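You operate a simulated robot arm through the tools that you are given. There is no shell and no other tool.

Carry out the task below with a simulated robot arm. There is one attempt and no reset: what you move stays moved.

JOB
Share out the blue screen inserts on the packing table. At the end: the blue screen insert labelled "medium" from the packing table is on the yellow paper case (pot) on the packing table; the blue screen insert labelled "coarse" from the packing table is on the blue grease tin; the stone pestle stands where the nut jar (marked "NUTS") stood; the nut jar stands on top of the blue flour tub; whatever was shut is shut again. Leave all else as you found it, and nothing knocked over.

It is judged by the outcome, as a careful person would: the job done as asked, and still so three seconds after it is handed in. It fails if anything else is knocked over, pushed out of place, dropped, spilled or broken.

ROBOT AND FRAMES
A 6-joint arm with a two-finger gripper, fixed in place. Base frame: the origin is at the foot of the arm, x ahead of it, y to its left, z up; the work surface is at about z = 0. Units: m, rad, N and s.
With the tool pointing down near the work surface it reaches from about 0.24 to 0.62 m from the base axis. Its first joint turns from -1.152 to 1.152 rad. Payload 1.37 kg.
The TCP is the grasp point between the finger pads, 0.022 m short of the fingertips. In the tool frame z runs along the fingers and y along their closing line. The gripper opens to 0.092 m; its body begins 0.065 m behind the TCP.
Orientation is told as [roll, pitch, yaw] about the base's x, y, z axes, in that order, counted from this pose: with the fingers straight down and closing along the base's y, the tool's x points along the base's -x, its y along +y and its z along -z.

CONTROLS
- The arm moves only by the tool step_arm. Its argument "motion" is a list of rows, each a list of 7 numbers: the shift along the tool's x, y, z in m, then the turn, a rotation vector about the tool's x, y, z in rad, then the finger opening in m, from 0 to 0.092. In form: [[tx, ty, tz, rx, ry, rz, claw], ...]. A call has 1 to 20 rows; each row shifts and turns the commanded pose from where the row before left it, along the tool's axes as they then stand. Rows are played at 5 a second. More than 0.05 m and 0.15 rad between two rows, or a gripper value outside its range, and nothing of the call is played. Where a pose cannot be reached the arm comes as near as it can. A force on the tool above 40 N (or 10 N above the force at the start of the call, whichever is more), or a blocked arm, ends the call early, and 0.2 s more pass. The fingers move at their own pace (about 0.0599 m/s each) and stop on an object; they squeeze with about 26 N. The grip force told is the motor's: it shows also when the fingers shut on nothing. Time passes only in rows, and 0.2 s behind the last, so rows that do not move let the fingers close. The reply holds the time, the measured pose of the TCP, the force on the tool along the base axes, the opening and the grip force, in the units named above and with some noise, with the torque about the TCP (base axes, N m) and any sound that the robot's microphone picked up.
- Cameras (640 x 400 px; columns grow to the right, rows downward): "scene" is fixed at [0.0364, -0.4302, 0.5827]; the picture's right is [0.78, -0.63, 0.00], its down [-0.38, -0.47, -0.80] and it looks along [0.50, 0.62, -0.60] (base axes); focal length 283 px, centre (320, 200). "wrist" rides on the gripper at [0.071, 0.019, -0.102] in the tool frame; the picture's right is [-0.26, 0.96, 0.00], its down [-0.75, -0.21, -0.63] and it looks along [-0.60, -0.16, 0.78] (tool axes); focal length 280 px, centre (320, 200). There is no depth. A picture from a camera that has moved, and an enlarged one, comes with that camera's place and axes in the base frame and with its lens.
- capture(camera): a new picture of that camera. No time passes.
- enlarge(camera, box): a new picture of the part [left, top, right, bottom] of that camera's present view, enlarged. No time passes.
- finish_job(): hands the job in; it is judged then, once.

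Nothing tells you positions but the pictures and the camera data. Unless the task says otherwise, let go and move clear before handing in.

The tools are called by a JSON object that holds its "op" and its "data". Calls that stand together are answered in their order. step_arm: Moves the arm, as the interface text tells. Its arguments: {"type":"object","properties":{"motion":{"type":"array"}},"required":["motion"]} The other tools are called the same way: capture (camera) takes a picture; enlarge (camera, box) takes an enlarged picture of a part of a camera's view; finish_job () hands the job in.

At the start:

```text
clock: 0.0
tool_pos: [0.4059, 0.2238, 0.3]
ee_rot: [0.001, -0.001, 0.0]
wrist_force: [0.3, -0.5, 0.0]
torque: [0.0, 0.0, 0.01]
opening: 0.0918
finger_force: 0.1
```

scene: 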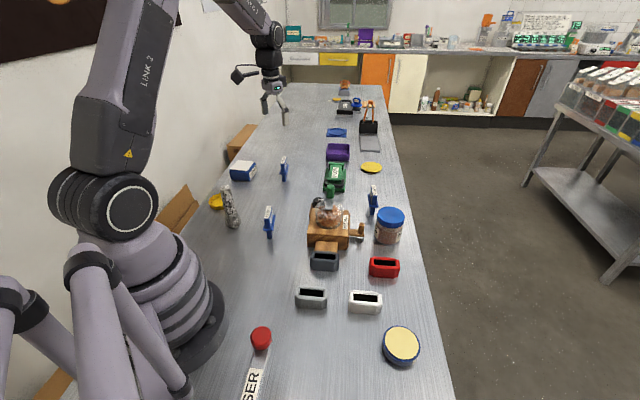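
wrist: 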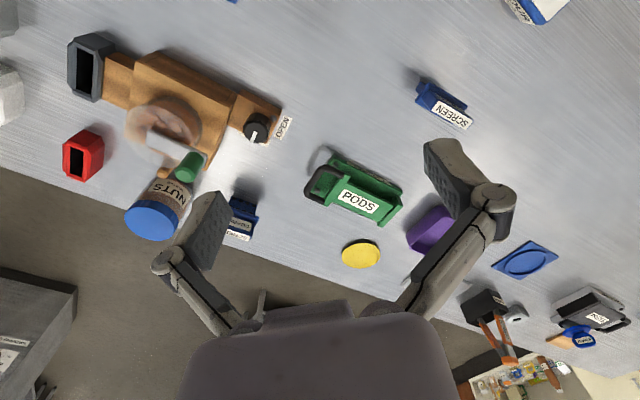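

I see a long packing table with many items: a wooden machine/mill, a nut jar with blue lid, blue screen inserts, tins and tubs. I'll look closer before moving.

{"op": "enlarge", "data": {"camera": "scene", "box": [200, 150, 440, 300]}}

{"op": "enlarge", "data": {"camera": "scene", "box": [220, 60, 420, 185]}}

{"op": "enlarge", "data": {"camera": "scene", "box": [200, 240, 460, 400]}}

{"op": "enlarge", "data": {"camera": "wrist", "box": [380, 180, 640, 400]}}

{"op": "enlarge", "data": {"camera": "wrist", "box": [40, 20, 320, 260]}}

```text
2.67 times, centred on (320, 225) of scene
camera zoom: at [0.0364, -0.4302, 0.5827], right [0.78, -0.63, 0.0], down [-0.38, -0.47, -0.8], along [0.5, 0.62, -0.6], focal length 754 px, centre (320, 133)
```

zoom: 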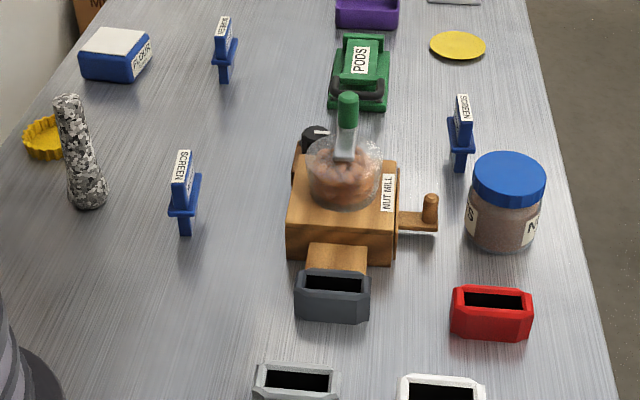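

```text
3.20 times, centred on (320, 122) of scene
camera zoom: at [0.0364, -0.4302, 0.5827], right [0.78, -0.63, 0.0], down [-0.38, -0.47, -0.8], along [0.5, 0.62, -0.6], focal length 904 px, centre (320, 448)
```

zoom: 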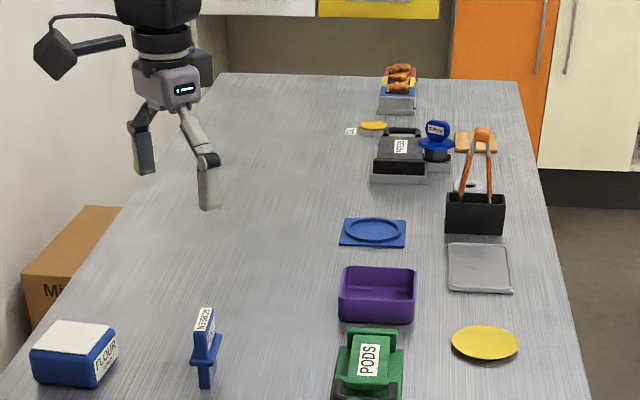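

```text
2.46 times, centred on (330, 320) of scene
camera zoom: at [0.0364, -0.4302, 0.5827], right [0.78, -0.63, 0.0], down [-0.38, -0.47, -0.8], along [0.5, 0.62, -0.6], focal length 696 px, centre (295, -95)
```

zoom: 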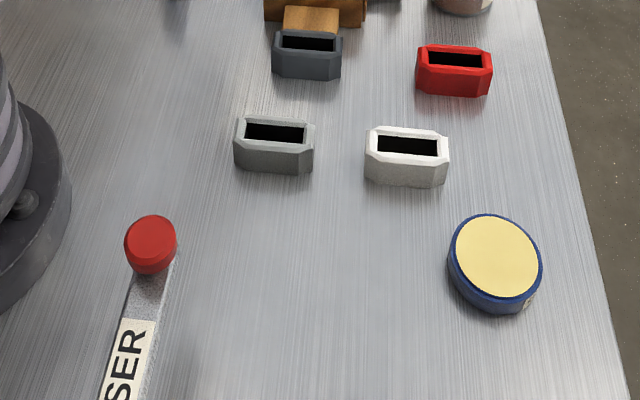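

```text
1.82 times, centred on (510, 290) of wrist
camera zoom: at [0.3366, 0.2445, 0.3995], right [0.26, 0.97, 0.0], down [0.75, -0.2, 0.63], along [0.6, -0.16, -0.78], focal length 510 px, centre (-26, 36)
```

zoom: 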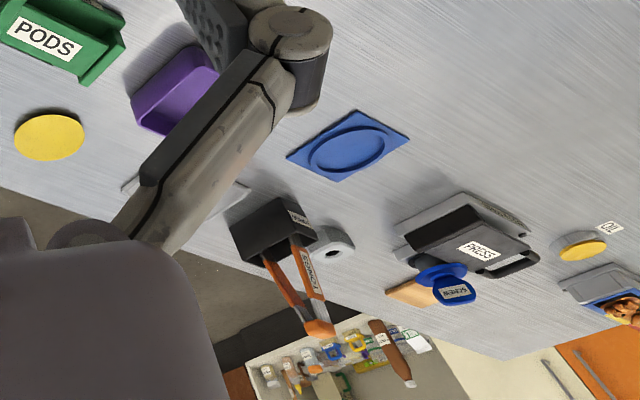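

```text
1.67 times, centred on (180, 140) of wrist
camera zoom: at [0.3366, 0.2445, 0.3995], right [0.26, 0.97, 0.0], down [0.75, -0.2, 0.63], along [0.6, -0.16, -0.78], focal length 467 px, centre (553, 300)
```

zoom: 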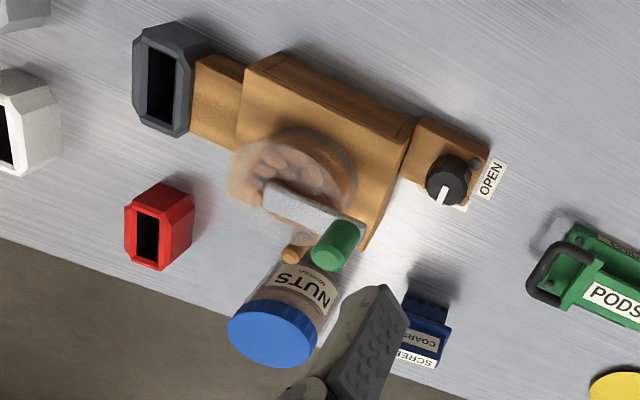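

Three blue screens stand on the table (one near the pestle, one near the flour tub, one by the nut jar, that one reading COARSE). I'll zoom to read labels and shapes.

{"op": "enlarge", "data": {"camera": "wrist", "box": [390, 60, 500, 140]}}

{"op": "enlarge", "data": {"camera": "wrist", "box": [200, 180, 280, 250]}}

{"op": "enlarge", "data": {"camera": "scene", "box": [250, 190, 300, 250]}}

{"op": "enlarge", "data": {"camera": "scene", "box": [200, 140, 300, 240]}}

{"op": "enlarge", "data": {"camera": "scene", "box": [350, 170, 420, 250]}}

{"op": "enlarge", "data": {"camera": "scene", "box": [370, 310, 440, 380]}}

```text
5.00 times, centred on (445, 100) of wrist
camera zoom: at [0.3366, 0.2445, 0.3995], right [0.26, 0.97, 0.0], down [0.75, -0.2, 0.63], along [0.6, -0.16, -0.78], focal length 1402 px, centre (-305, 700)
```

zoom: 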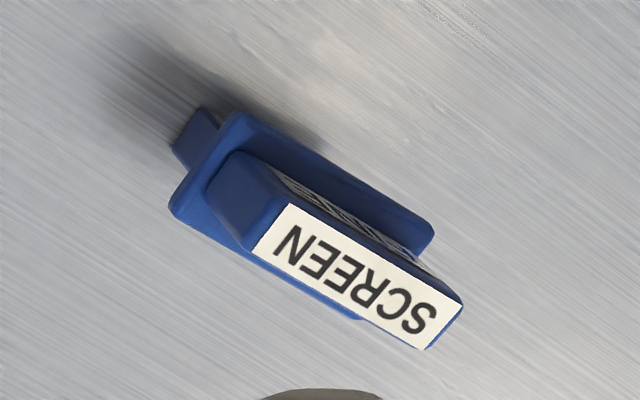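

```text
5.71 times, centred on (240, 215) of wrist
camera zoom: at [0.3366, 0.2445, 0.3995], right [0.26, 0.97, 0.0], down [0.75, -0.2, 0.63], along [0.6, -0.16, -0.78], focal length 1602 px, centre (777, 114)
```

zoom: 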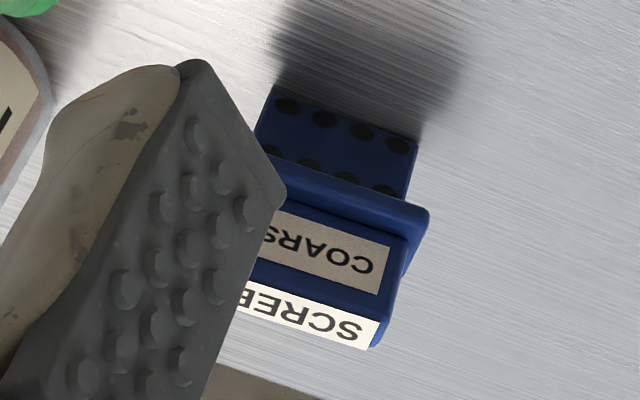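

```text
6.67 times, centred on (275, 220) of scene
camera zoom: at [0.0364, -0.4302, 0.5827], right [0.78, -0.63, 0.0], down [-0.38, -0.47, -0.8], along [0.5, 0.62, -0.6], focal length 1884 px, centre (620, 67)
```

zoom: 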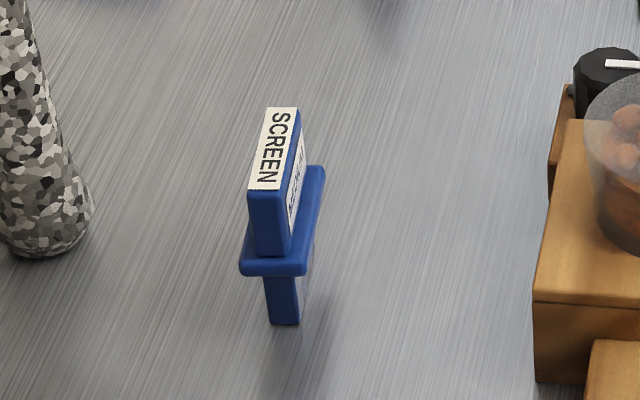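

```text
4.00 times, centred on (250, 190) of scene
camera zoom: at [0.0364, -0.4302, 0.5827], right [0.78, -0.63, 0.0], down [-0.38, -0.47, -0.8], along [0.5, 0.62, -0.6], focal length 1130 px, centre (600, 240)
```

zoom: 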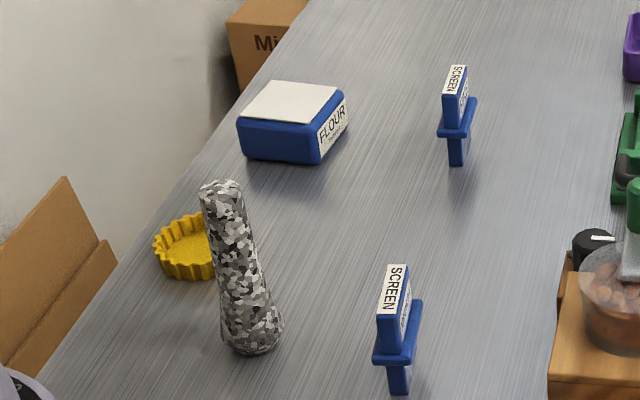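

```text
5.00 times, centred on (385, 210) of scene
camera zoom: at [0.0364, -0.4302, 0.5827], right [0.78, -0.63, 0.0], down [-0.38, -0.47, -0.8], along [0.5, 0.62, -0.6], focal length 1413 px, centre (-5, 150)
```

zoom: 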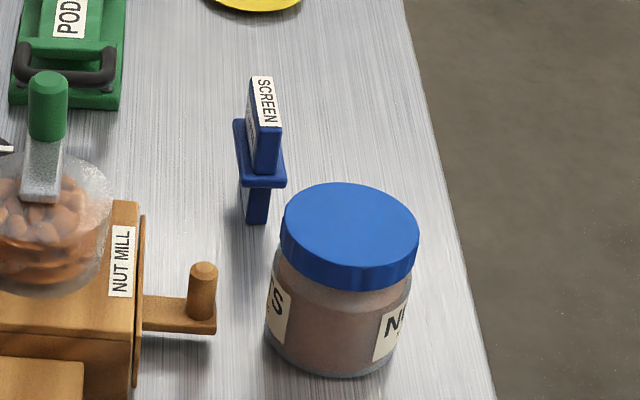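

```text
5.71 times, centred on (405, 345) of scene
camera zoom: at [0.0364, -0.4302, 0.5827], right [0.78, -0.63, 0.0], down [-0.38, -0.47, -0.8], along [0.5, 0.62, -0.6], focal length 1615 px, centre (-166, -629)
```

zoom: 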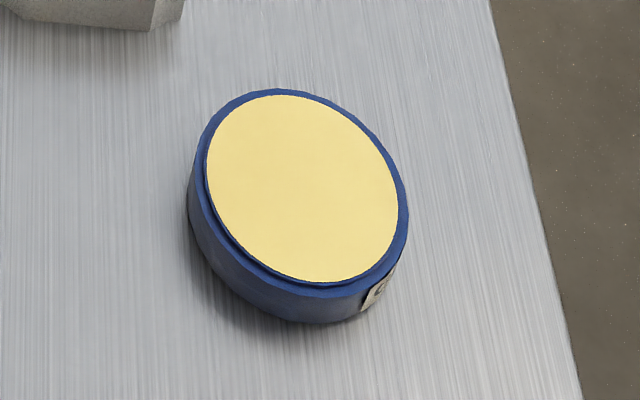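

The screens stand upright on narrow legs, about 0.08 m tall; S1 ≈ (0.308, 0.138), S2 ≈ (0.503, 0.362), S3 (coarse) ≈ (0.62, 0.024). I'll move the wrist camera to read S1's label and see the pestle and paper case.

{"op": "step_arm", "data": {"motion": [[0.03, -0.0135, 0, 0, 0, 0, 0.092], [0.03, -0.0135, 0, 0, 0, 0, 0.092], [0.03, -0.0135, 0.01, 0, 0, 0, 0.092], [0.03, -0.0135, 0.02, 0, 0, 0, 0.092], [0, 0, 0.02, 0, 0, 0, 0.092]]}}

{"op": "capture", "data": {"camera": "wrist"}}

{"op": "capture", "data": {"camera": "scene"}}

```text
clock: 1.2
tool_pos: [0.2854, 0.1701, 0.2502]
ee_rot: [0.003, 0.0, 0.0]
wrist_force: [0.4, 0.2, -0.1]
torque: [-0.01, 0.02, 0.03]
opening: 0.0922
finger_force: 0.0
```

```text
taken
camera wrist: at [0.2164, 0.1904, 0.3491], right [0.26, 0.97, 0.0], down [0.75, -0.2, 0.63], along [0.6, -0.16, -0.78], focal length 280 px, centre (320, 200)
```

wrist: 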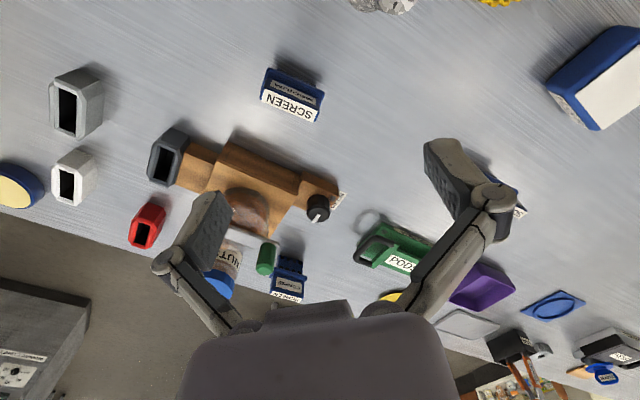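

```text
taken
```

scene: 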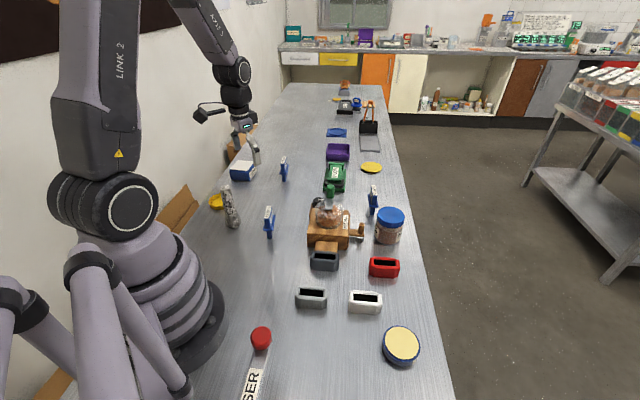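

S1's side label faces the wrist camera now; I'll enlarge it, and the S2 and S3 labels too.

{"op": "enlarge", "data": {"camera": "wrist", "box": [250, 55, 335, 125]}}

{"op": "enlarge", "data": {"camera": "wrist", "box": [260, 235, 320, 305]}}

{"op": "enlarge", "data": {"camera": "wrist", "box": [540, 10, 640, 140]}}

{"op": "enlarge", "data": {"camera": "wrist", "box": [0, 60, 180, 260]}}

```text
5.71 times, centred on (292, 90) of wrist
camera zoom: at [0.2164, 0.1904, 0.3491], right [0.26, 0.97, 0.0], down [0.75, -0.2, 0.63], along [0.6, -0.16, -0.78], focal length 1602 px, centre (477, 829)
```

zoom: 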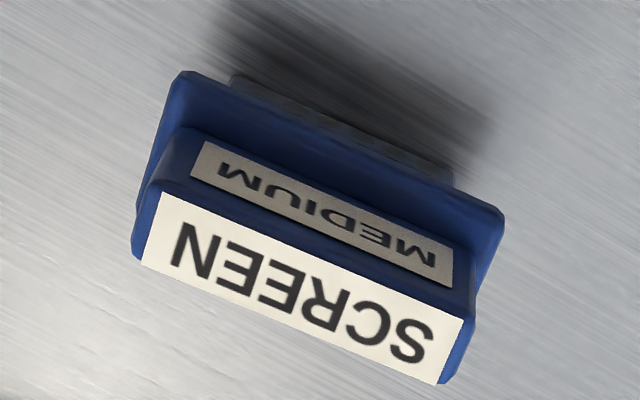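

```text
5.71 times, centred on (290, 270) of wrist
camera zoom: at [0.2164, 0.1904, 0.3491], right [0.26, 0.97, 0.0], down [0.75, -0.2, 0.63], along [0.6, -0.16, -0.78], focal length 1602 px, centre (491, -200)
```

zoom: 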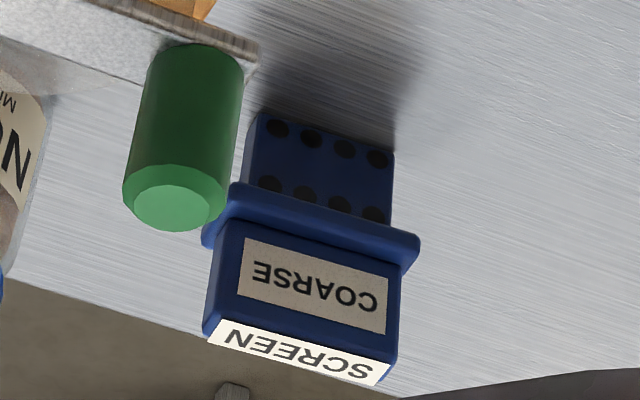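

```text
3.08 times, centred on (590, 75) of wrist
camera zoom: at [0.2164, 0.1904, 0.3491], right [0.26, 0.97, 0.0], down [0.75, -0.2, 0.63], along [0.6, -0.16, -0.78], focal length 863 px, centre (-511, 585)
```

zoom: 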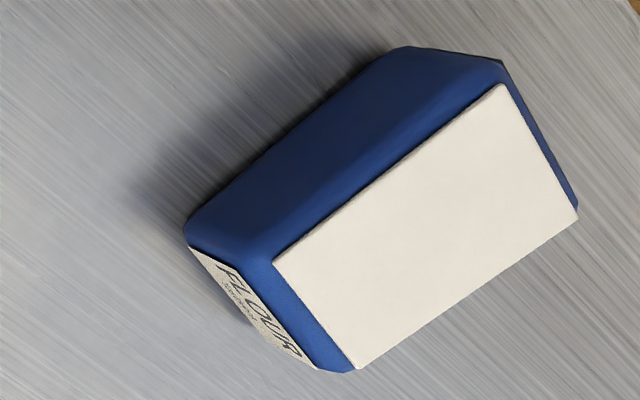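

```text
2.00 times, centred on (90, 160) of wrist
camera zoom: at [0.2164, 0.1904, 0.3491], right [0.26, 0.97, 0.0], down [0.75, -0.2, 0.63], along [0.6, -0.16, -0.78], focal length 561 px, centre (780, 280)
```

zoom: 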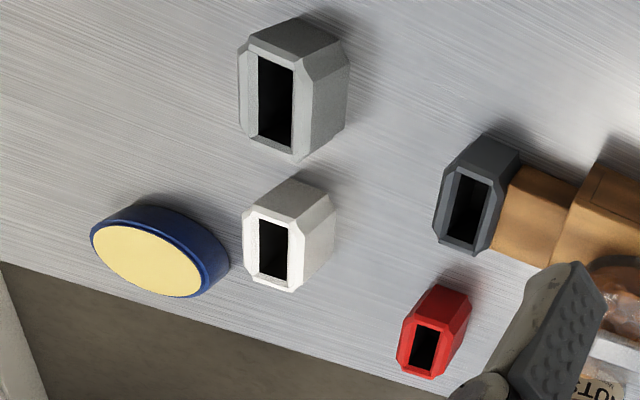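

S1 is MEDIUM and S3 is COARSE. Next I go above the mill/jar area to look closely at the nut jar for its position.

{"op": "step_arm", "data": {"motion": [[-0.0244, -0.03125, 0, 0, 0, 0, 0.092], [-0.0244, -0.03125, 0, 0, 0, 0, 0.092], [-0.0244, -0.03125, 0, 0, 0, 0, 0.092], [-0.0244, -0.03125, 0, 0, 0, 0, 0.092], [-0.0244, -0.03125, 0, 0, 0, 0, 0.092], [-0.0244, -0.03125, 0, 0, 0, 0, 0.092], [-0.0244, -0.03125, 0, 0, 0, 0, 0.092], [-0.0244, -0.03125, 0, 0, 0, 0, 0.092]]}}

{"op": "capture", "data": {"camera": "wrist"}}

{"op": "enlarge", "data": {"camera": "scene", "box": [240, 140, 320, 200]}}

```text
clock: 3.0
tool_pos: [0.4836, -0.0789, 0.2495]
ee_rot: [0.001, 0.001, 0.001]
wrist_force: [0.4, -0.6, 0.2]
torque: [0.02, -0.02, -0.01]
opening: 0.0921
finger_force: 0.0
```

```text
taken
camera wrist: at [0.4127, -0.059, 0.3492], right [0.26, 0.97, 0.0], down [0.75, -0.2, 0.62], along [0.6, -0.16, -0.78], focal length 280 px, centre (320, 200)
```

wrist: 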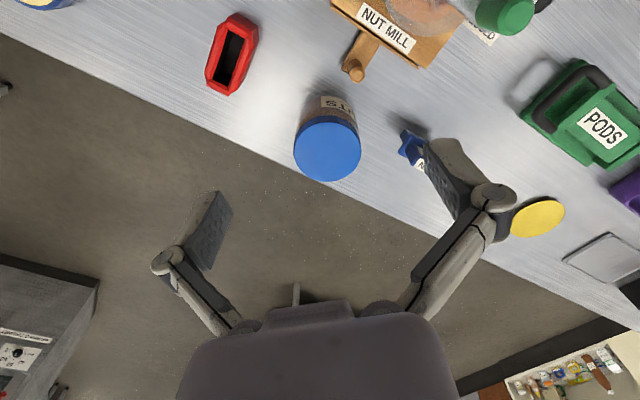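

```text
6.67 times, centred on (280, 170) of scene
camera zoom: at [0.0364, -0.4301, 0.5827], right [0.78, -0.63, 0.0], down [-0.38, -0.47, -0.8], along [0.5, 0.62, -0.6], focal length 1884 px, centre (587, 400)
```

zoom: 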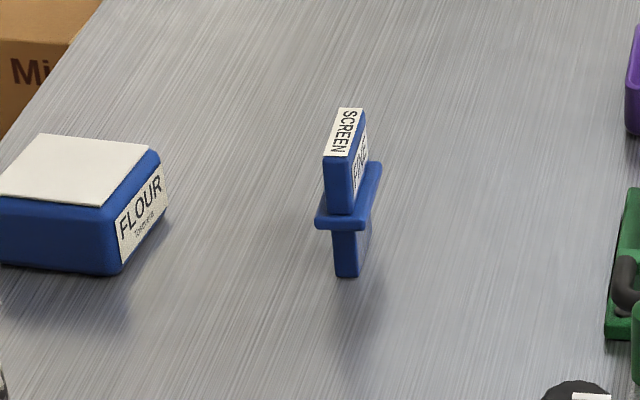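

S2 reads FINE, so it stays. Zooming on the jar to measure it.

{"op": "enlarge", "data": {"camera": "wrist", "box": [270, 70, 390, 200]}}

{"op": "enlarge", "data": {"camera": "scene", "box": [360, 195, 420, 255]}}

{"op": "enlarge", "data": {"camera": "wrist", "box": [180, 0, 420, 140]}}

```text
3.08 times, centred on (330, 135) of wrist
camera zoom: at [0.4127, -0.059, 0.3492], right [0.26, 0.97, 0.0], down [0.75, -0.2, 0.62], along [0.6, -0.16, -0.78], focal length 863 px, centre (289, 400)
```

zoom: 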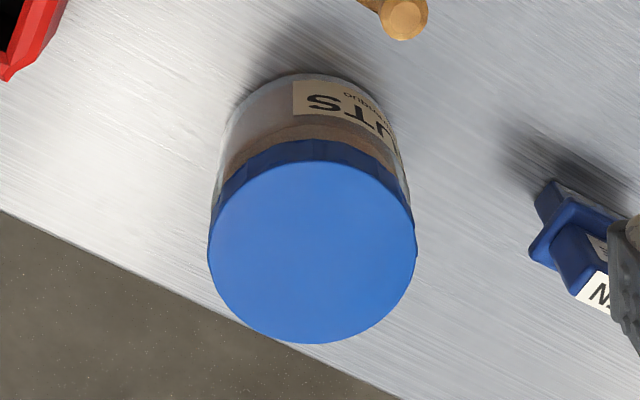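

```text
6.67 times, centred on (390, 225) of scene
camera zoom: at [0.0364, -0.4301, 0.5827], right [0.78, -0.63, 0.0], down [-0.38, -0.47, -0.8], along [0.5, 0.62, -0.6], focal length 1884 px, centre (-147, 33)
```

zoom: 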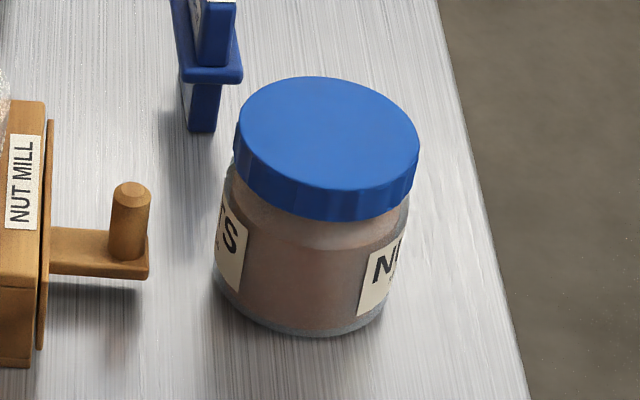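

```text
2.67 times, centred on (300, 70) of wrist
camera zoom: at [0.4127, -0.059, 0.3492], right [0.26, 0.97, 0.0], down [0.75, -0.2, 0.62], along [0.6, -0.16, -0.78], focal length 748 px, centre (373, 547)
```

zoom: 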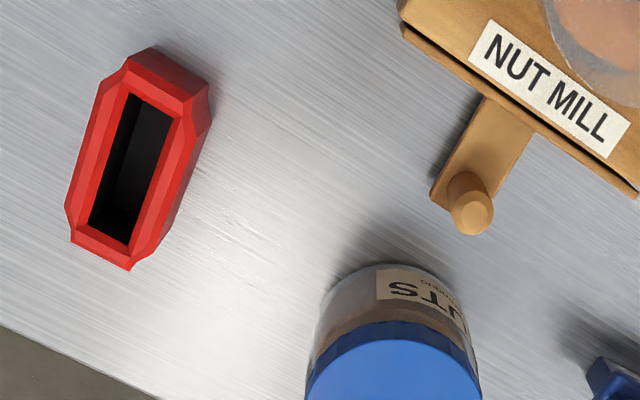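

The jar is ~0.073 m wide, ~0.085 m tall, centred about (0.558, -0.089). I move above it and check alignment.

{"op": "step_arm", "data": {"motion": [[-0.0251, -0.0034, 0.0, 0, 0, 0, 0.092], [-0.0251, -0.0034, 0.03, 0, 0, 0, 0.092], [-0.0245, -0.0034, 0.03, 0, 0, 0, 0.092], [0, 0, 0.03, 0, 0, 0, 0.092]]}}

{"op": "capture", "data": {"camera": "wrist"}}

{"op": "enlarge", "data": {"camera": "scene", "box": [300, 120, 480, 270]}}

```text
clock: 4.0
tool_pos: [0.5579, -0.0896, 0.1593]
ee_rot: [0.0, -0.003, 0.001]
wrist_force: [0.4, -0.3, -0.6]
torque: [0.03, -0.04, -0.01]
opening: 0.0917
finger_force: 0.0
```

```text
taken
camera wrist: at [0.4869, -0.0695, 0.2585], right [0.26, 0.97, 0.0], down [0.75, -0.2, 0.63], along [0.6, -0.16, -0.78], focal length 280 px, centre (320, 200)
```

wrist: 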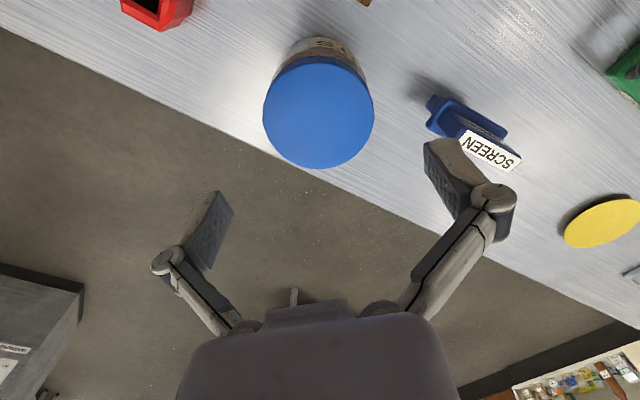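

```text
2.67 times, centred on (390, 195) of scene
camera zoom: at [0.0364, -0.4302, 0.5827], right [0.78, -0.63, 0.0], down [-0.38, -0.47, -0.8], along [0.5, 0.62, -0.6], focal length 754 px, centre (133, 213)
```

zoom: 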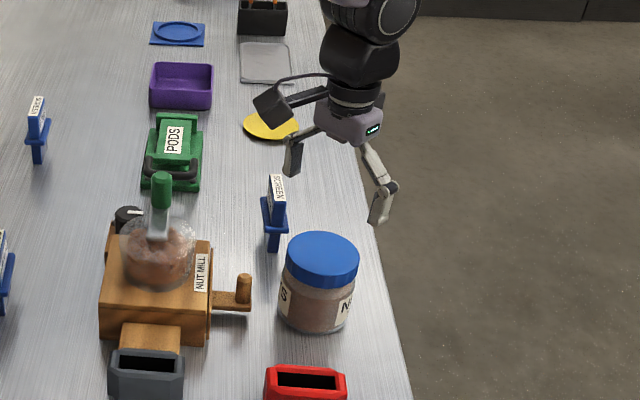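

Aligned within a few mm: jar centre ≈ (0.555, -0.0885). Descending around the jar body with the fingers open.

{"op": "step_arm", "data": {"motion": [[0.003, 0.001, 0.02, 0, 0, 0, 0.092], [0, 0, 0.02, 0, 0, 0, 0.092], [0, 0, 0.02, 0, 0, 0, 0.092], [0, 0, 0.02, 0, 0, 0, 0.092], [0, 0, 0.02, 0, 0, 0, 0.092], [0, 0, 0.011, 0, 0, 0, 0.092]]}}

{"op": "capture", "data": {"camera": "wrist"}}

{"op": "enlarge", "data": {"camera": "scene", "box": [320, 150, 440, 270]}}

```text
clock: 5.4
tool_pos: [0.5534, -0.0889, 0.0487]
ee_rot: [0.001, -0.003, 0.002]
wrist_force: [0.2, 0.4, -0.3]
torque: [-0.01, -0.03, 0.02]
opening: 0.0919
finger_force: 0.1
```

```text
taken
camera wrist: at [0.4838, -0.0675, 0.1482], right [0.26, 0.97, 0.0], down [0.75, -0.2, 0.63], along [0.6, -0.16, -0.78], focal length 280 px, centre (320, 200)
```

wrist: 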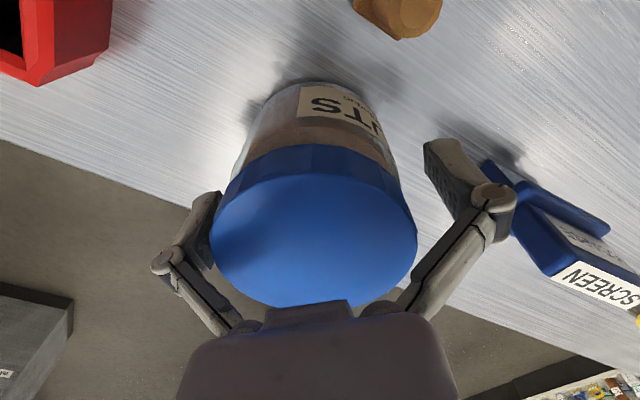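

```text
3.33 times, centred on (380, 210) of scene
camera zoom: at [0.0364, -0.4301, 0.5827], right [0.78, -0.63, 0.0], down [-0.38, -0.47, -0.8], along [0.5, 0.62, -0.6], focal length 942 px, centre (120, 167)
```

zoom: 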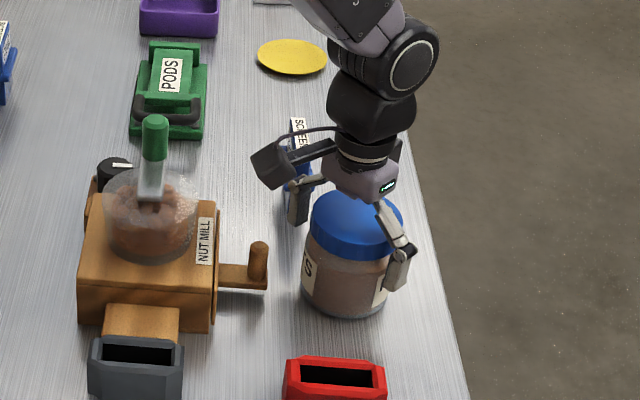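

The fingers straddle the jar evenly. Closing the grip now.

{"op": "step_arm", "data": {"motion": [[0, 0, 0, 0, 0, 0, 0.08], [0, 0, 0, 0, 0, 0, 0.07], [0, 0, 0, 0, 0, 0, 0.06], [0, 0, 0, 0, 0, 0, 0.05], [0, 0, 0, 0, 0, 0, 0.05]]}}

{"op": "capture", "data": {"camera": "wrist"}}

```text
clock: 6.6
tool_pos: [0.5544, -0.0899, 0.0491]
ee_rot: [0.001, -0.002, -0.001]
wrist_force: [-7.1, -2.9, 23.2]
torque: [0.02, 0.0, -0.02]
opening: 0.0767
finger_force: 26.2
```

```text
taken
camera wrist: at [0.4841, -0.0678, 0.1494], right [0.26, 0.97, 0.0], down [0.75, -0.2, 0.63], along [0.61, -0.16, -0.78], focal length 280 px, centre (320, 200)
```

wrist: 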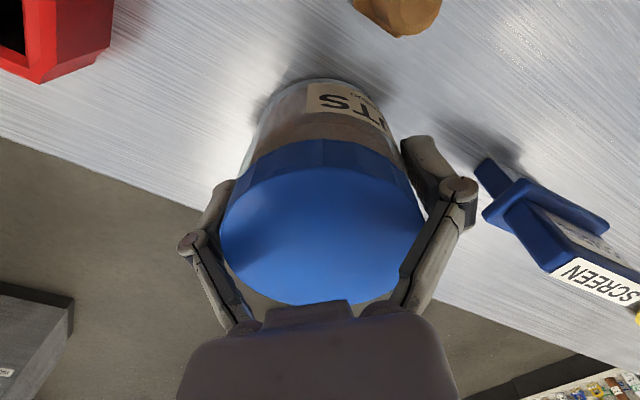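

Grip is firm at 0.0767 m. Lifting slowly and checking the hold.

{"op": "step_arm", "data": {"motion": [[0, 0, -0.005, 0, 0, 0, 0.05], [0, 0, -0.01, 0, 0, 0, 0.05], [0, 0, -0.015, 0, 0, 0, 0.05], [0, 0, -0.02, 0, 0, 0, 0.05]]}}

{"op": "capture", "data": {"camera": "wrist"}}

{"op": "enlarge", "data": {"camera": "scene", "box": [320, 130, 440, 270]}}

```text
clock: 7.6
tool_pos: [0.5546, -0.0895, 0.0971]
ee_rot: [0.003, 0.001, 0.002]
wrist_force: [1.0, -0.1, -2.0]
torque: [-0.01, -0.02, -0.01]
opening: 0.0755
finger_force: 26.4
```

```text
taken
camera wrist: at [0.4836, -0.0681, 0.1978], right [0.26, 0.97, 0.0], down [0.75, -0.2, 0.62], along [0.6, -0.16, -0.78], focal length 280 px, centre (320, 200)
```

wrist: 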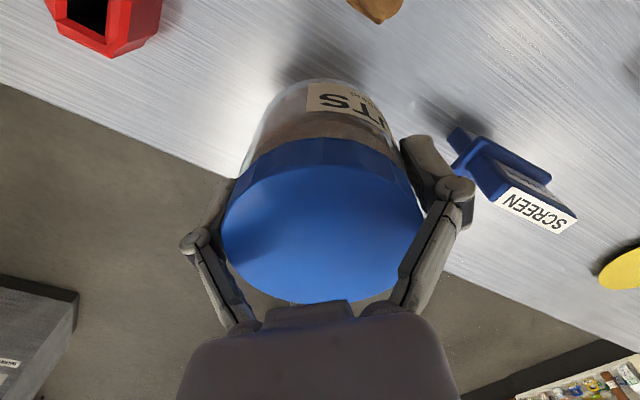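

```text
2.86 times, centred on (380, 200) of scene
camera zoom: at [0.0364, -0.4302, 0.5827], right [0.78, -0.63, 0.0], down [-0.38, -0.47, -0.8], along [0.5, 0.62, -0.6], focal length 807 px, centre (149, 200)
```

zoom: 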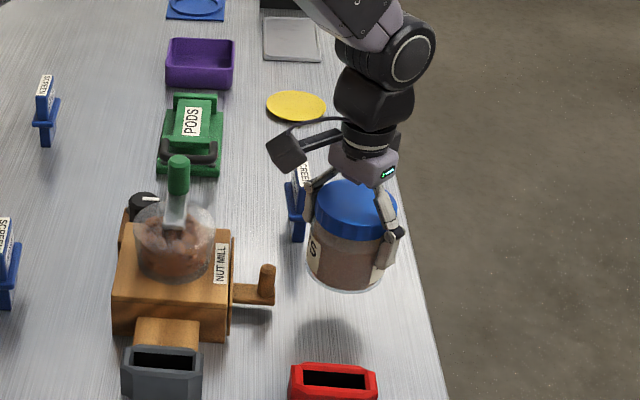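

The jar (about 0.2 kg) is held well and upright. Now I raise it above the mill's height and carry it towards the flour tub, whose lid I place at about (0.388, 0.475), top ≈ 0.046.

{"op": "step_arm", "data": {"motion": [[0, 0, -0.02, 0, 0, 0, 0.05], [0, 0, -0.035, 0, 0, 0, 0.05], [0, 0, -0.04, 0, 0, 0, 0.05], [0, 0, -0.04, 0, 0, 0, 0.05], [0, 0, -0.03, 0, 0, 0, 0.05], [0.005, 0.015, 0, 0, 0, 0, 0.05], [0.01, 0.035, 0, 0, 0, 0, 0.05], [0.01, 0.04, 0, 0, 0, 0, 0.05], [0.01, 0.04, 0, 0, 0, 0, 0.05], [0.01, 0.04, 0, 0, 0, 0, 0.05], [0.01, 0.04, 0, 0, 0, 0, 0.05], [0.01, 0.04, 0, 0, 0, 0, 0.05], [0.01, 0.04, 0, 0, 0, 0, 0.05], [0.01, 0.04, 0, 0, 0, 0, 0.05], [0.01, 0.04, 0, 0, 0, 0, 0.05], [0.01, 0.04, 0, 0, 0, 0, 0.05], [0.01, 0.035, 0, 0, 0, 0, 0.05], [0.01, 0.03, 0, 0, 0, 0, 0.05], [0.005, 0.015, 0, 0, 0, 0, 0.05]]}}

{"op": "capture", "data": {"camera": "wrist"}}

{"op": "capture", "data": {"camera": "scene"}}

```text
clock: 11.6
tool_pos: [0.4225, 0.3996, 0.2634]
ee_rot: [0.0, 0.0, -0.001]
wrist_force: [0.0, 0.3, -2.5]
torque: [-0.02, 0.01, 0.01]
opening: 0.0754
finger_force: 25.8
```

```text
taken
camera wrist: at [0.3531, 0.4216, 0.3643], right [0.26, 0.97, 0.0], down [0.75, -0.2, 0.63], along [0.6, -0.16, -0.78], focal length 280 px, centre (320, 200)
```

wrist: 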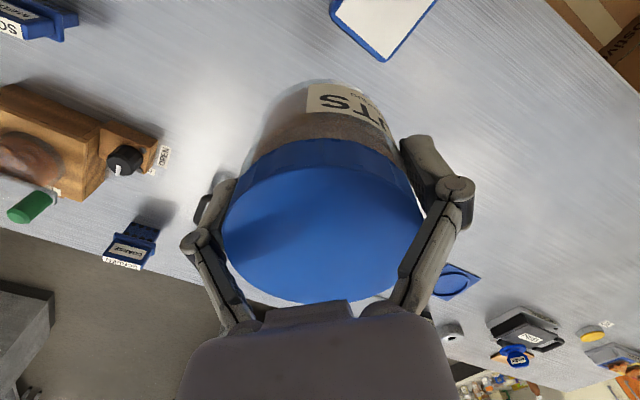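

```text
taken
```

scene: 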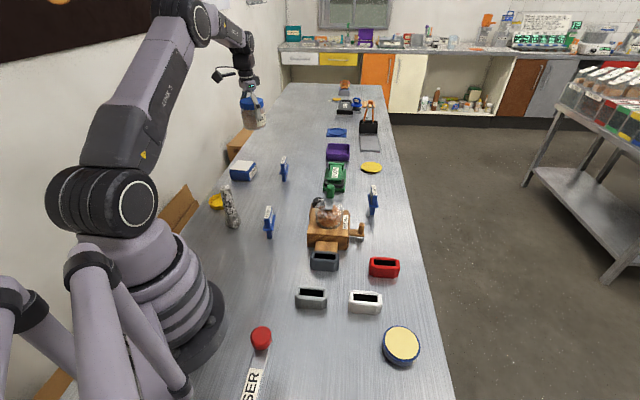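

The tub's near corner appears where I predicted. Moving over the tub and lowering to just above it.

{"op": "step_arm", "data": {"motion": [[0.0105, 0.025, 0, 0, 0, 0, 0.05], [0.0105, 0.025, 0, 0, 0, 0, 0.05], [0.0105, 0.025, 0, 0, 0, 0, 0.05], [0, 0, 0.03, 0, 0, 0, 0.05], [0, 0, 0.03, 0, 0, 0, 0.05], [0, 0, 0.03, 0, 0, 0, 0.05], [0, 0, 0.03, 0, 0, 0, 0.05], [0, 0, 0.01, 0, 0, 0, 0.05], [0, 0, 0, 0, 0, 0, 0.05]]}}

{"op": "capture", "data": {"camera": "wrist"}}

{"op": "enlarge", "data": {"camera": "scene", "box": [200, 100, 310, 200]}}

```text
clock: 13.6
tool_pos: [0.3915, 0.4781, 0.1313]
ee_rot: [0.001, -0.001, 0.002]
wrist_force: [0.2, 0.5, -2.5]
torque: [-0.01, 0.03, 0.03]
opening: 0.0752
finger_force: 26.1
```

```text
taken
camera wrist: at [0.3222, 0.4967, 0.2333], right [0.26, 0.97, 0.0], down [0.75, -0.2, 0.63], along [0.6, -0.16, -0.78], focal length 280 px, centre (320, 200)
```

wrist: 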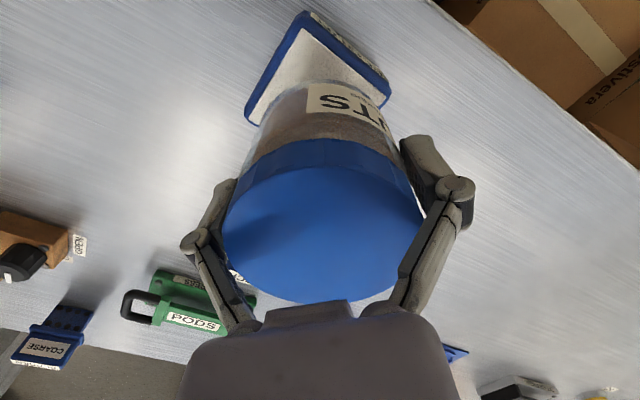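

```text
4.00 times, centred on (255, 150) of scene
camera zoom: at [0.0364, -0.4301, 0.5827], right [0.78, -0.63, 0.0], down [-0.38, -0.47, -0.8], along [0.5, 0.62, -0.6], focal length 1130 px, centre (580, 400)
```

zoom: 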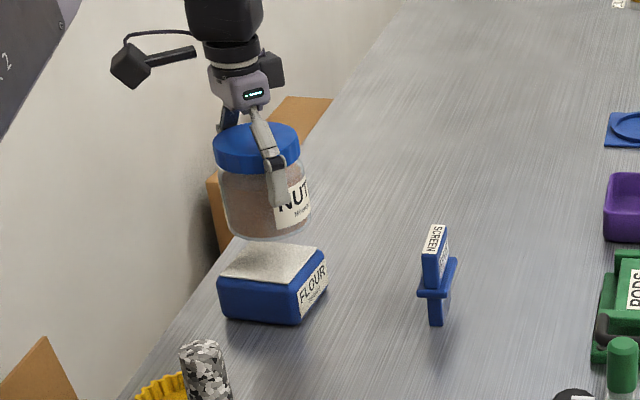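

The jar hovers above the tub, perhaps ~1 cm too far out. I'll zoom in with the wrist camera to check before placing.

{"op": "enlarge", "data": {"camera": "wrist", "box": [220, 0, 420, 130]}}

{"op": "enlarge", "data": {"camera": "scene", "box": [245, 125, 295, 185]}}

```text
3.08 times, centred on (320, 65) of wrist
camera zoom: at [0.3222, 0.4967, 0.2333], right [0.26, 0.97, 0.0], down [0.75, -0.2, 0.63], along [0.6, -0.16, -0.78], focal length 863 px, centre (320, 615)
```

zoom: 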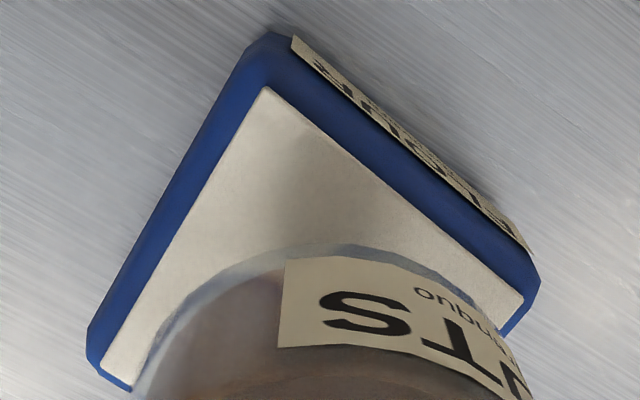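

```text
6.67 times, centred on (270, 155) of scene
camera zoom: at [0.0364, -0.4301, 0.5827], right [0.78, -0.63, 0.0], down [-0.38, -0.47, -0.8], along [0.5, 0.62, -0.6], focal length 1884 px, centre (653, 500)
```

zoom: 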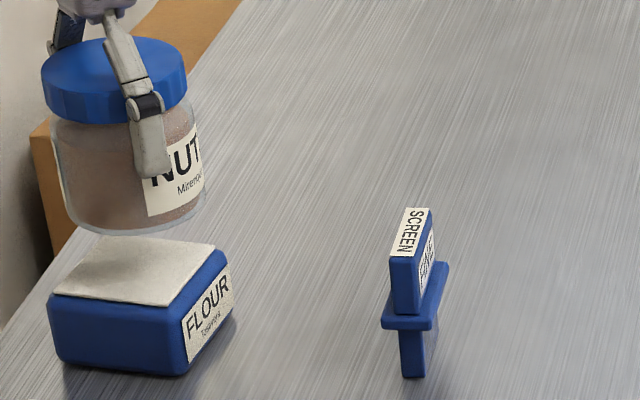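

Wrist view gives lid centre ≈ (0.391, 0.477) and jar within ~5 mm of it; I nudge slightly inward and lower carefully.

{"op": "step_arm", "data": {"motion": [[0.004, -0.003, 0.012, 0, 0, 0, 0.05], [0, 0, 0.01, 0, 0, 0, 0.05], [0, 0, 0.006, 0, 0, 0, 0.05], [0, 0, 0.002, 0, 0, 0, 0.05], [0, 0, 0.0, 0, 0, 0, 0.05]]}}

{"op": "enlarge", "data": {"camera": "scene", "box": [235, 125, 285, 185]}}

```text
clock: 14.8
tool_pos: [0.3887, 0.4729, 0.1031]
ee_rot: [-0.001, 0.001, 0.002]
wrist_force: [0.4, -0.3, -2.5]
torque: [-0.01, 0.01, 0.01]
opening: 0.075
finger_force: 25.9
```

```text
6.67 times, centred on (260, 155) of scene
camera zoom: at [0.0364, -0.4301, 0.5827], right [0.78, -0.63, 0.0], down [-0.38, -0.47, -0.8], along [0.5, 0.62, -0.6], focal length 1884 px, centre (720, 500)
```

zoom: 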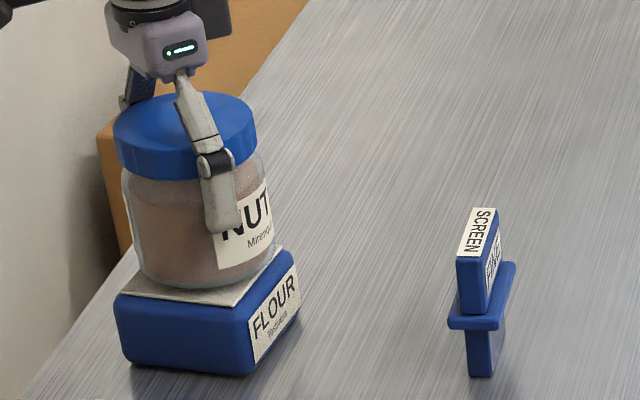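

The jar looks centred over the lid. I lower in 2 mm steps until contact shows in the force.

{"op": "step_arm", "data": {"motion": [[0, 0, 0.002, 0, 0, 0, 0.05], [0, 0, 0.002, 0, 0, 0, 0.05], [0, 0, 0.0, 0, 0, 0, 0.05]]}}

{"op": "step_arm", "data": {"motion": [[0, 0, 0.0015, 0, 0, 0, 0.05], [0, 0, 0.0, 0, 0, 0, 0.05]]}}

{"op": "step_arm", "data": {"motion": [[0, 0, 0.0015, 0, 0, 0, 0.05], [0, 0, 0.0, 0, 0, 0, 0.05]]}}

```text
clock: 15.6
tool_pos: [0.3871, 0.473, 0.1001]
ee_rot: [0.001, 0.0, 0.002]
wrist_force: [0.2, 0.1, -1.8]
torque: [0.04, 0.02, -0.01]
opening: 0.0753
finger_force: 25.8
```

```text
clock: 16.2
tool_pos: [0.3883, 0.474, 0.0981]
ee_rot: [0.001, -0.002, 0.001]
wrist_force: [-1.1, -2.0, 3.8]
torque: [-0.08, 0.02, 0.0]
opening: 0.0752
finger_force: 26.3
```

```text
clock: 16.8
tool_pos: [0.3887, 0.4729, 0.0976]
ee_rot: [0.005, -0.004, 0.002]
wrist_force: [-5.0, -3.5, 19.4]
torque: [-0.19, 0.24, 0.03]
opening: 0.0754
finger_force: 26.6
```

Contact at TCP z ≈ 0.098. Easing the push, then opening the fingers.

{"op": "step_arm", "data": {"motion": [[0, 0, -0.0015, 0, 0, 0, 0.05], [0, 0, 0, 0, 0, 0, 0.05]]}}

{"op": "step_arm", "data": {"motion": [[0, 0, 0, 0, 0, 0, 0.08], [0, 0, 0, 0, 0, 0, 0.092], [0, 0, 0, 0, 0, 0, 0.092]]}}

{"op": "capture", "data": {"camera": "wrist"}}

{"op": "enlarge", "data": {"camera": "scene", "box": [235, 125, 285, 185]}}

```text
clock: 17.4
tool_pos: [0.3877, 0.4741, 0.0979]
ee_rot: [0.003, -0.002, 0.002]
wrist_force: [0.2, 3.3, 12.3]
torque: [0.17, -0.06, 0.0]
opening: 0.0753
finger_force: 25.6
```

```text
clock: 18.2
tool_pos: [0.3873, 0.4722, 0.0985]
ee_rot: [0.0, 0.001, 0.002]
wrist_force: [0.4, 0.3, 0.1]
torque: [0.0, -0.02, -0.01]
opening: 0.092
finger_force: 0.1
```

```text
taken
camera wrist: at [0.3176, 0.4935, 0.1979], right [0.26, 0.97, 0.0], down [0.75, -0.2, 0.62], along [0.6, -0.16, -0.78], focal length 280 px, centre (320, 200)
```

wrist: 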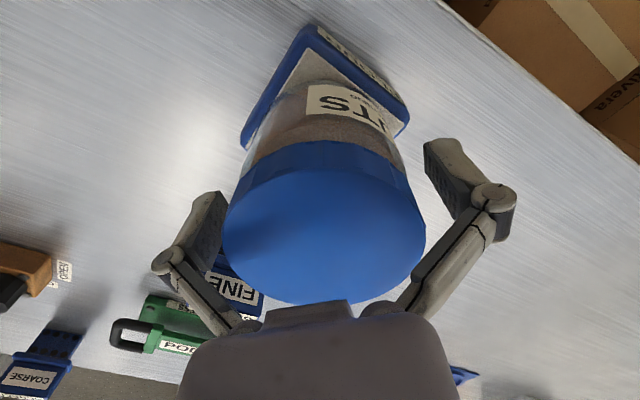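

```text
6.67 times, centred on (260, 155) of scene
camera zoom: at [0.0364, -0.4302, 0.5827], right [0.78, -0.63, 0.0], down [-0.38, -0.47, -0.8], along [0.5, 0.62, -0.6], focal length 1884 px, centre (720, 500)
```

zoom: 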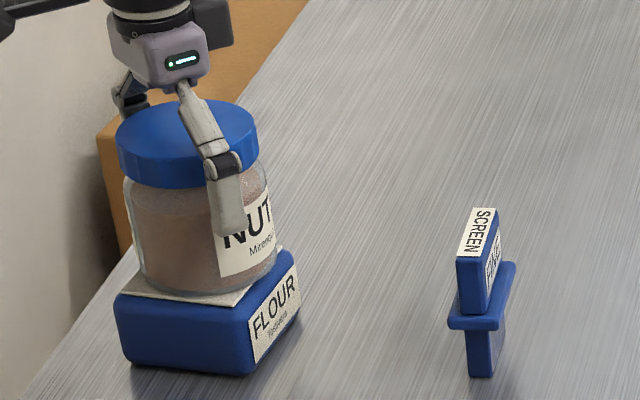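

The jar stands on the tub, fingers open and clear. Retreating straight up.

{"op": "step_arm", "data": {"motion": [[0, 0, -0.015, 0, 0, 0, 0.092], [0, 0, -0.02, 0, 0, 0, 0.092], [0, 0, -0.03, 0, 0, 0, 0.092], [0, 0, -0.04, 0, 0, 0, 0.092], [0, 0, -0.04, 0, 0, 0, 0.092], [0, 0, -0.01, 0, 0, 0, 0.092]]}}

{"op": "capture", "data": {"camera": "wrist"}}

{"op": "capture", "data": {"camera": "scene"}}

```text
clock: 19.6
tool_pos: [0.3886, 0.4729, 0.253]
ee_rot: [-0.001, 0.002, 0.002]
wrist_force: [0.5, 0.2, 0.6]
torque: [-0.03, 0.01, 0.0]
opening: 0.0919
finger_force: 0.0
```

```text
taken
camera wrist: at [0.3179, 0.4936, 0.3534], right [0.26, 0.97, 0.0], down [0.75, -0.2, 0.63], along [0.6, -0.16, -0.78], focal length 280 px, centre (320, 200)
```

wrist: 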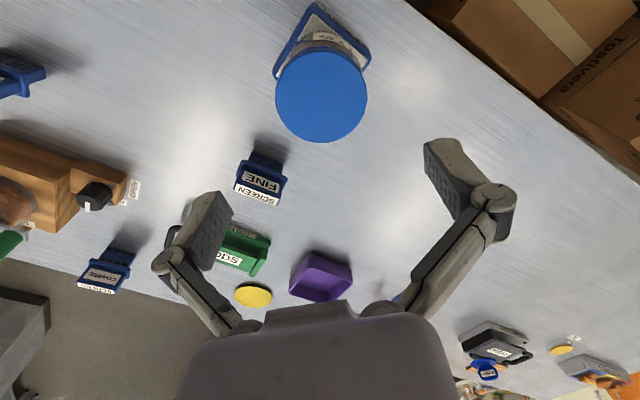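

```text
taken
```

scene: 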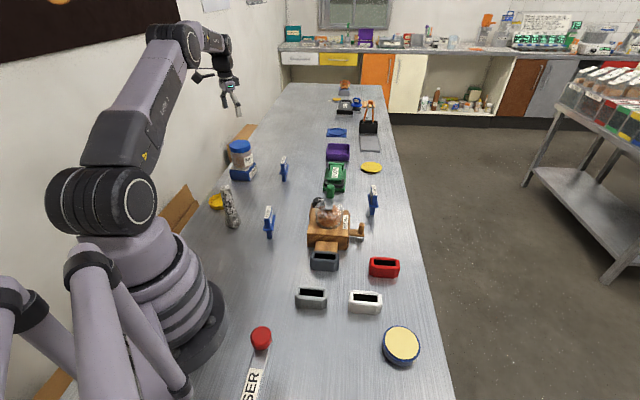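

The jar is standing on the flour tub. Next the pestle; I move above it to measure its position.

{"op": "step_arm", "data": {"motion": [[0.0184, -0.0319, -0.0067, 0, 0, 0, 0.092], [0.0184, -0.0319, -0.0067, 0, 0, 0, 0.092], [0.0184, -0.0319, -0.0067, 0, 0, 0, 0.092], [0.0184, -0.0319, -0.0067, 0, 0, 0, 0.092], [0.0184, -0.0319, -0.0067, 0, 0, 0, 0.092], [0.0184, -0.0319, -0.0067, 0, 0, 0, 0.092], [0.0184, -0.0319, -0.0067, 0, 0, 0, 0.092]]}}

{"op": "capture", "data": {"camera": "wrist"}}

{"op": "enlarge", "data": {"camera": "scene", "box": [200, 130, 300, 240]}}

```text
clock: 21.2
tool_pos: [0.2562, 0.2499, 0.2992]
ee_rot: [0.0, 0.001, 0.001]
wrist_force: [-0.3, 0.1, 0.3]
torque: [0.02, 0.03, 0.0]
opening: 0.0918
finger_force: 0.0
```

```text
taken
camera wrist: at [0.1876, 0.2702, 0.3999], right [0.26, 0.97, 0.0], down [0.75, -0.2, 0.63], along [0.6, -0.16, -0.78], focal length 280 px, centre (320, 200)
```

wrist: 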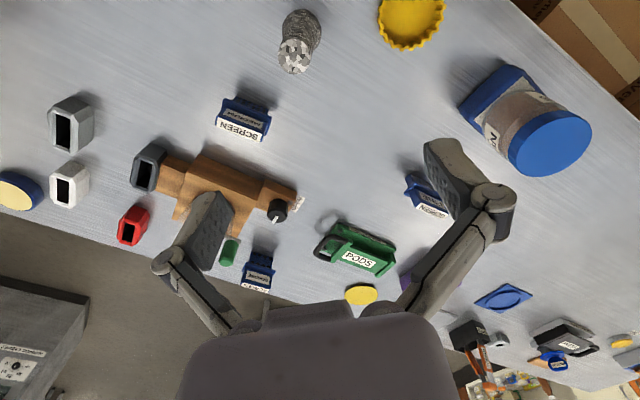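

```text
3.64 times, centred on (250, 185) of scene
camera zoom: at [0.0364, -0.4301, 0.5827], right [0.78, -0.63, 0.0], down [-0.38, -0.47, -0.8], along [0.5, 0.62, -0.6], focal length 1028 px, centre (574, 254)
```

zoom: 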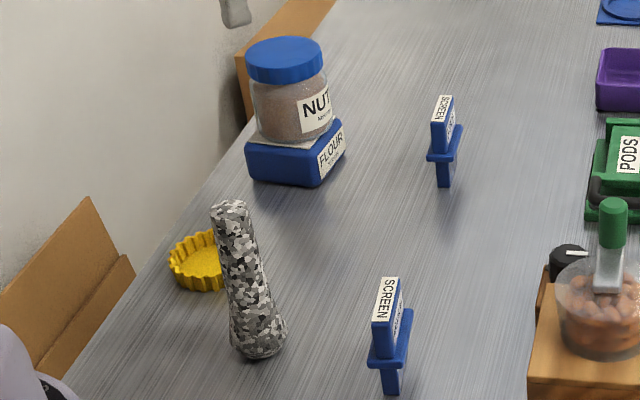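

{"op": "enlarge", "data": {"camera": "wrist", "box": [240, 0, 360, 90]}}

{"op": "enlarge", "data": {"camera": "wrist", "box": [360, 0, 480, 70]}}

{"op": "enlarge", "data": {"camera": "wrist", "box": [200, 80, 290, 150]}}

```text
4.44 times, centred on (300, 45) of wrist
camera zoom: at [0.1876, 0.2702, 0.3999], right [0.26, 0.97, 0.0], down [0.75, -0.2, 0.63], along [0.6, -0.16, -0.78], focal length 1246 px, centre (409, 889)
```

zoom: 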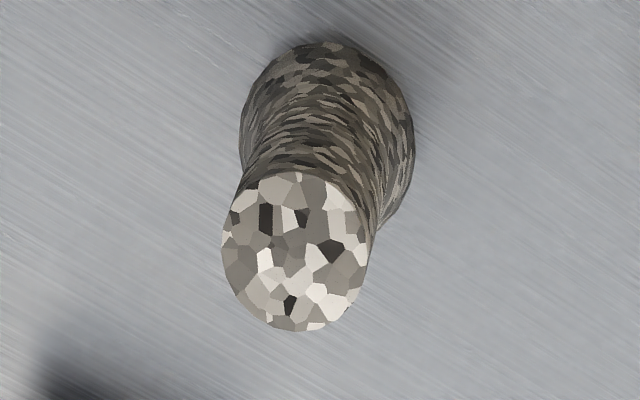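

```text
5.33 times, centred on (420, 35) of wrist
camera zoom: at [0.1876, 0.2702, 0.3999], right [0.26, 0.97, 0.0], down [0.75, -0.2, 0.63], along [0.6, -0.16, -0.78], focal length 1495 px, centre (-213, 1080)
```

zoom: 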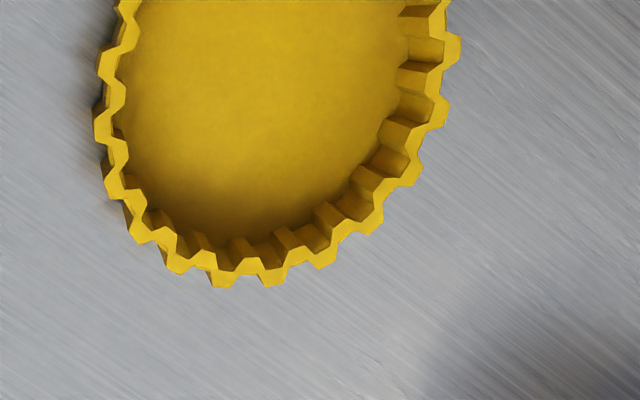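

```text
5.71 times, centred on (245, 115) of wrist
camera zoom: at [0.1876, 0.2702, 0.3999], right [0.26, 0.97, 0.0], down [0.75, -0.2, 0.63], along [0.6, -0.16, -0.78], focal length 1602 px, centre (749, 686)
```

zoom: 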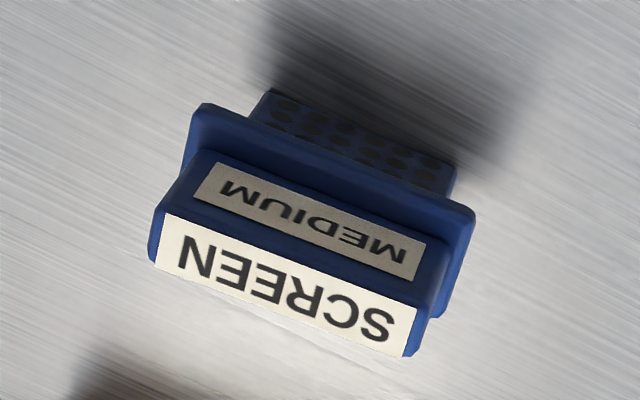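

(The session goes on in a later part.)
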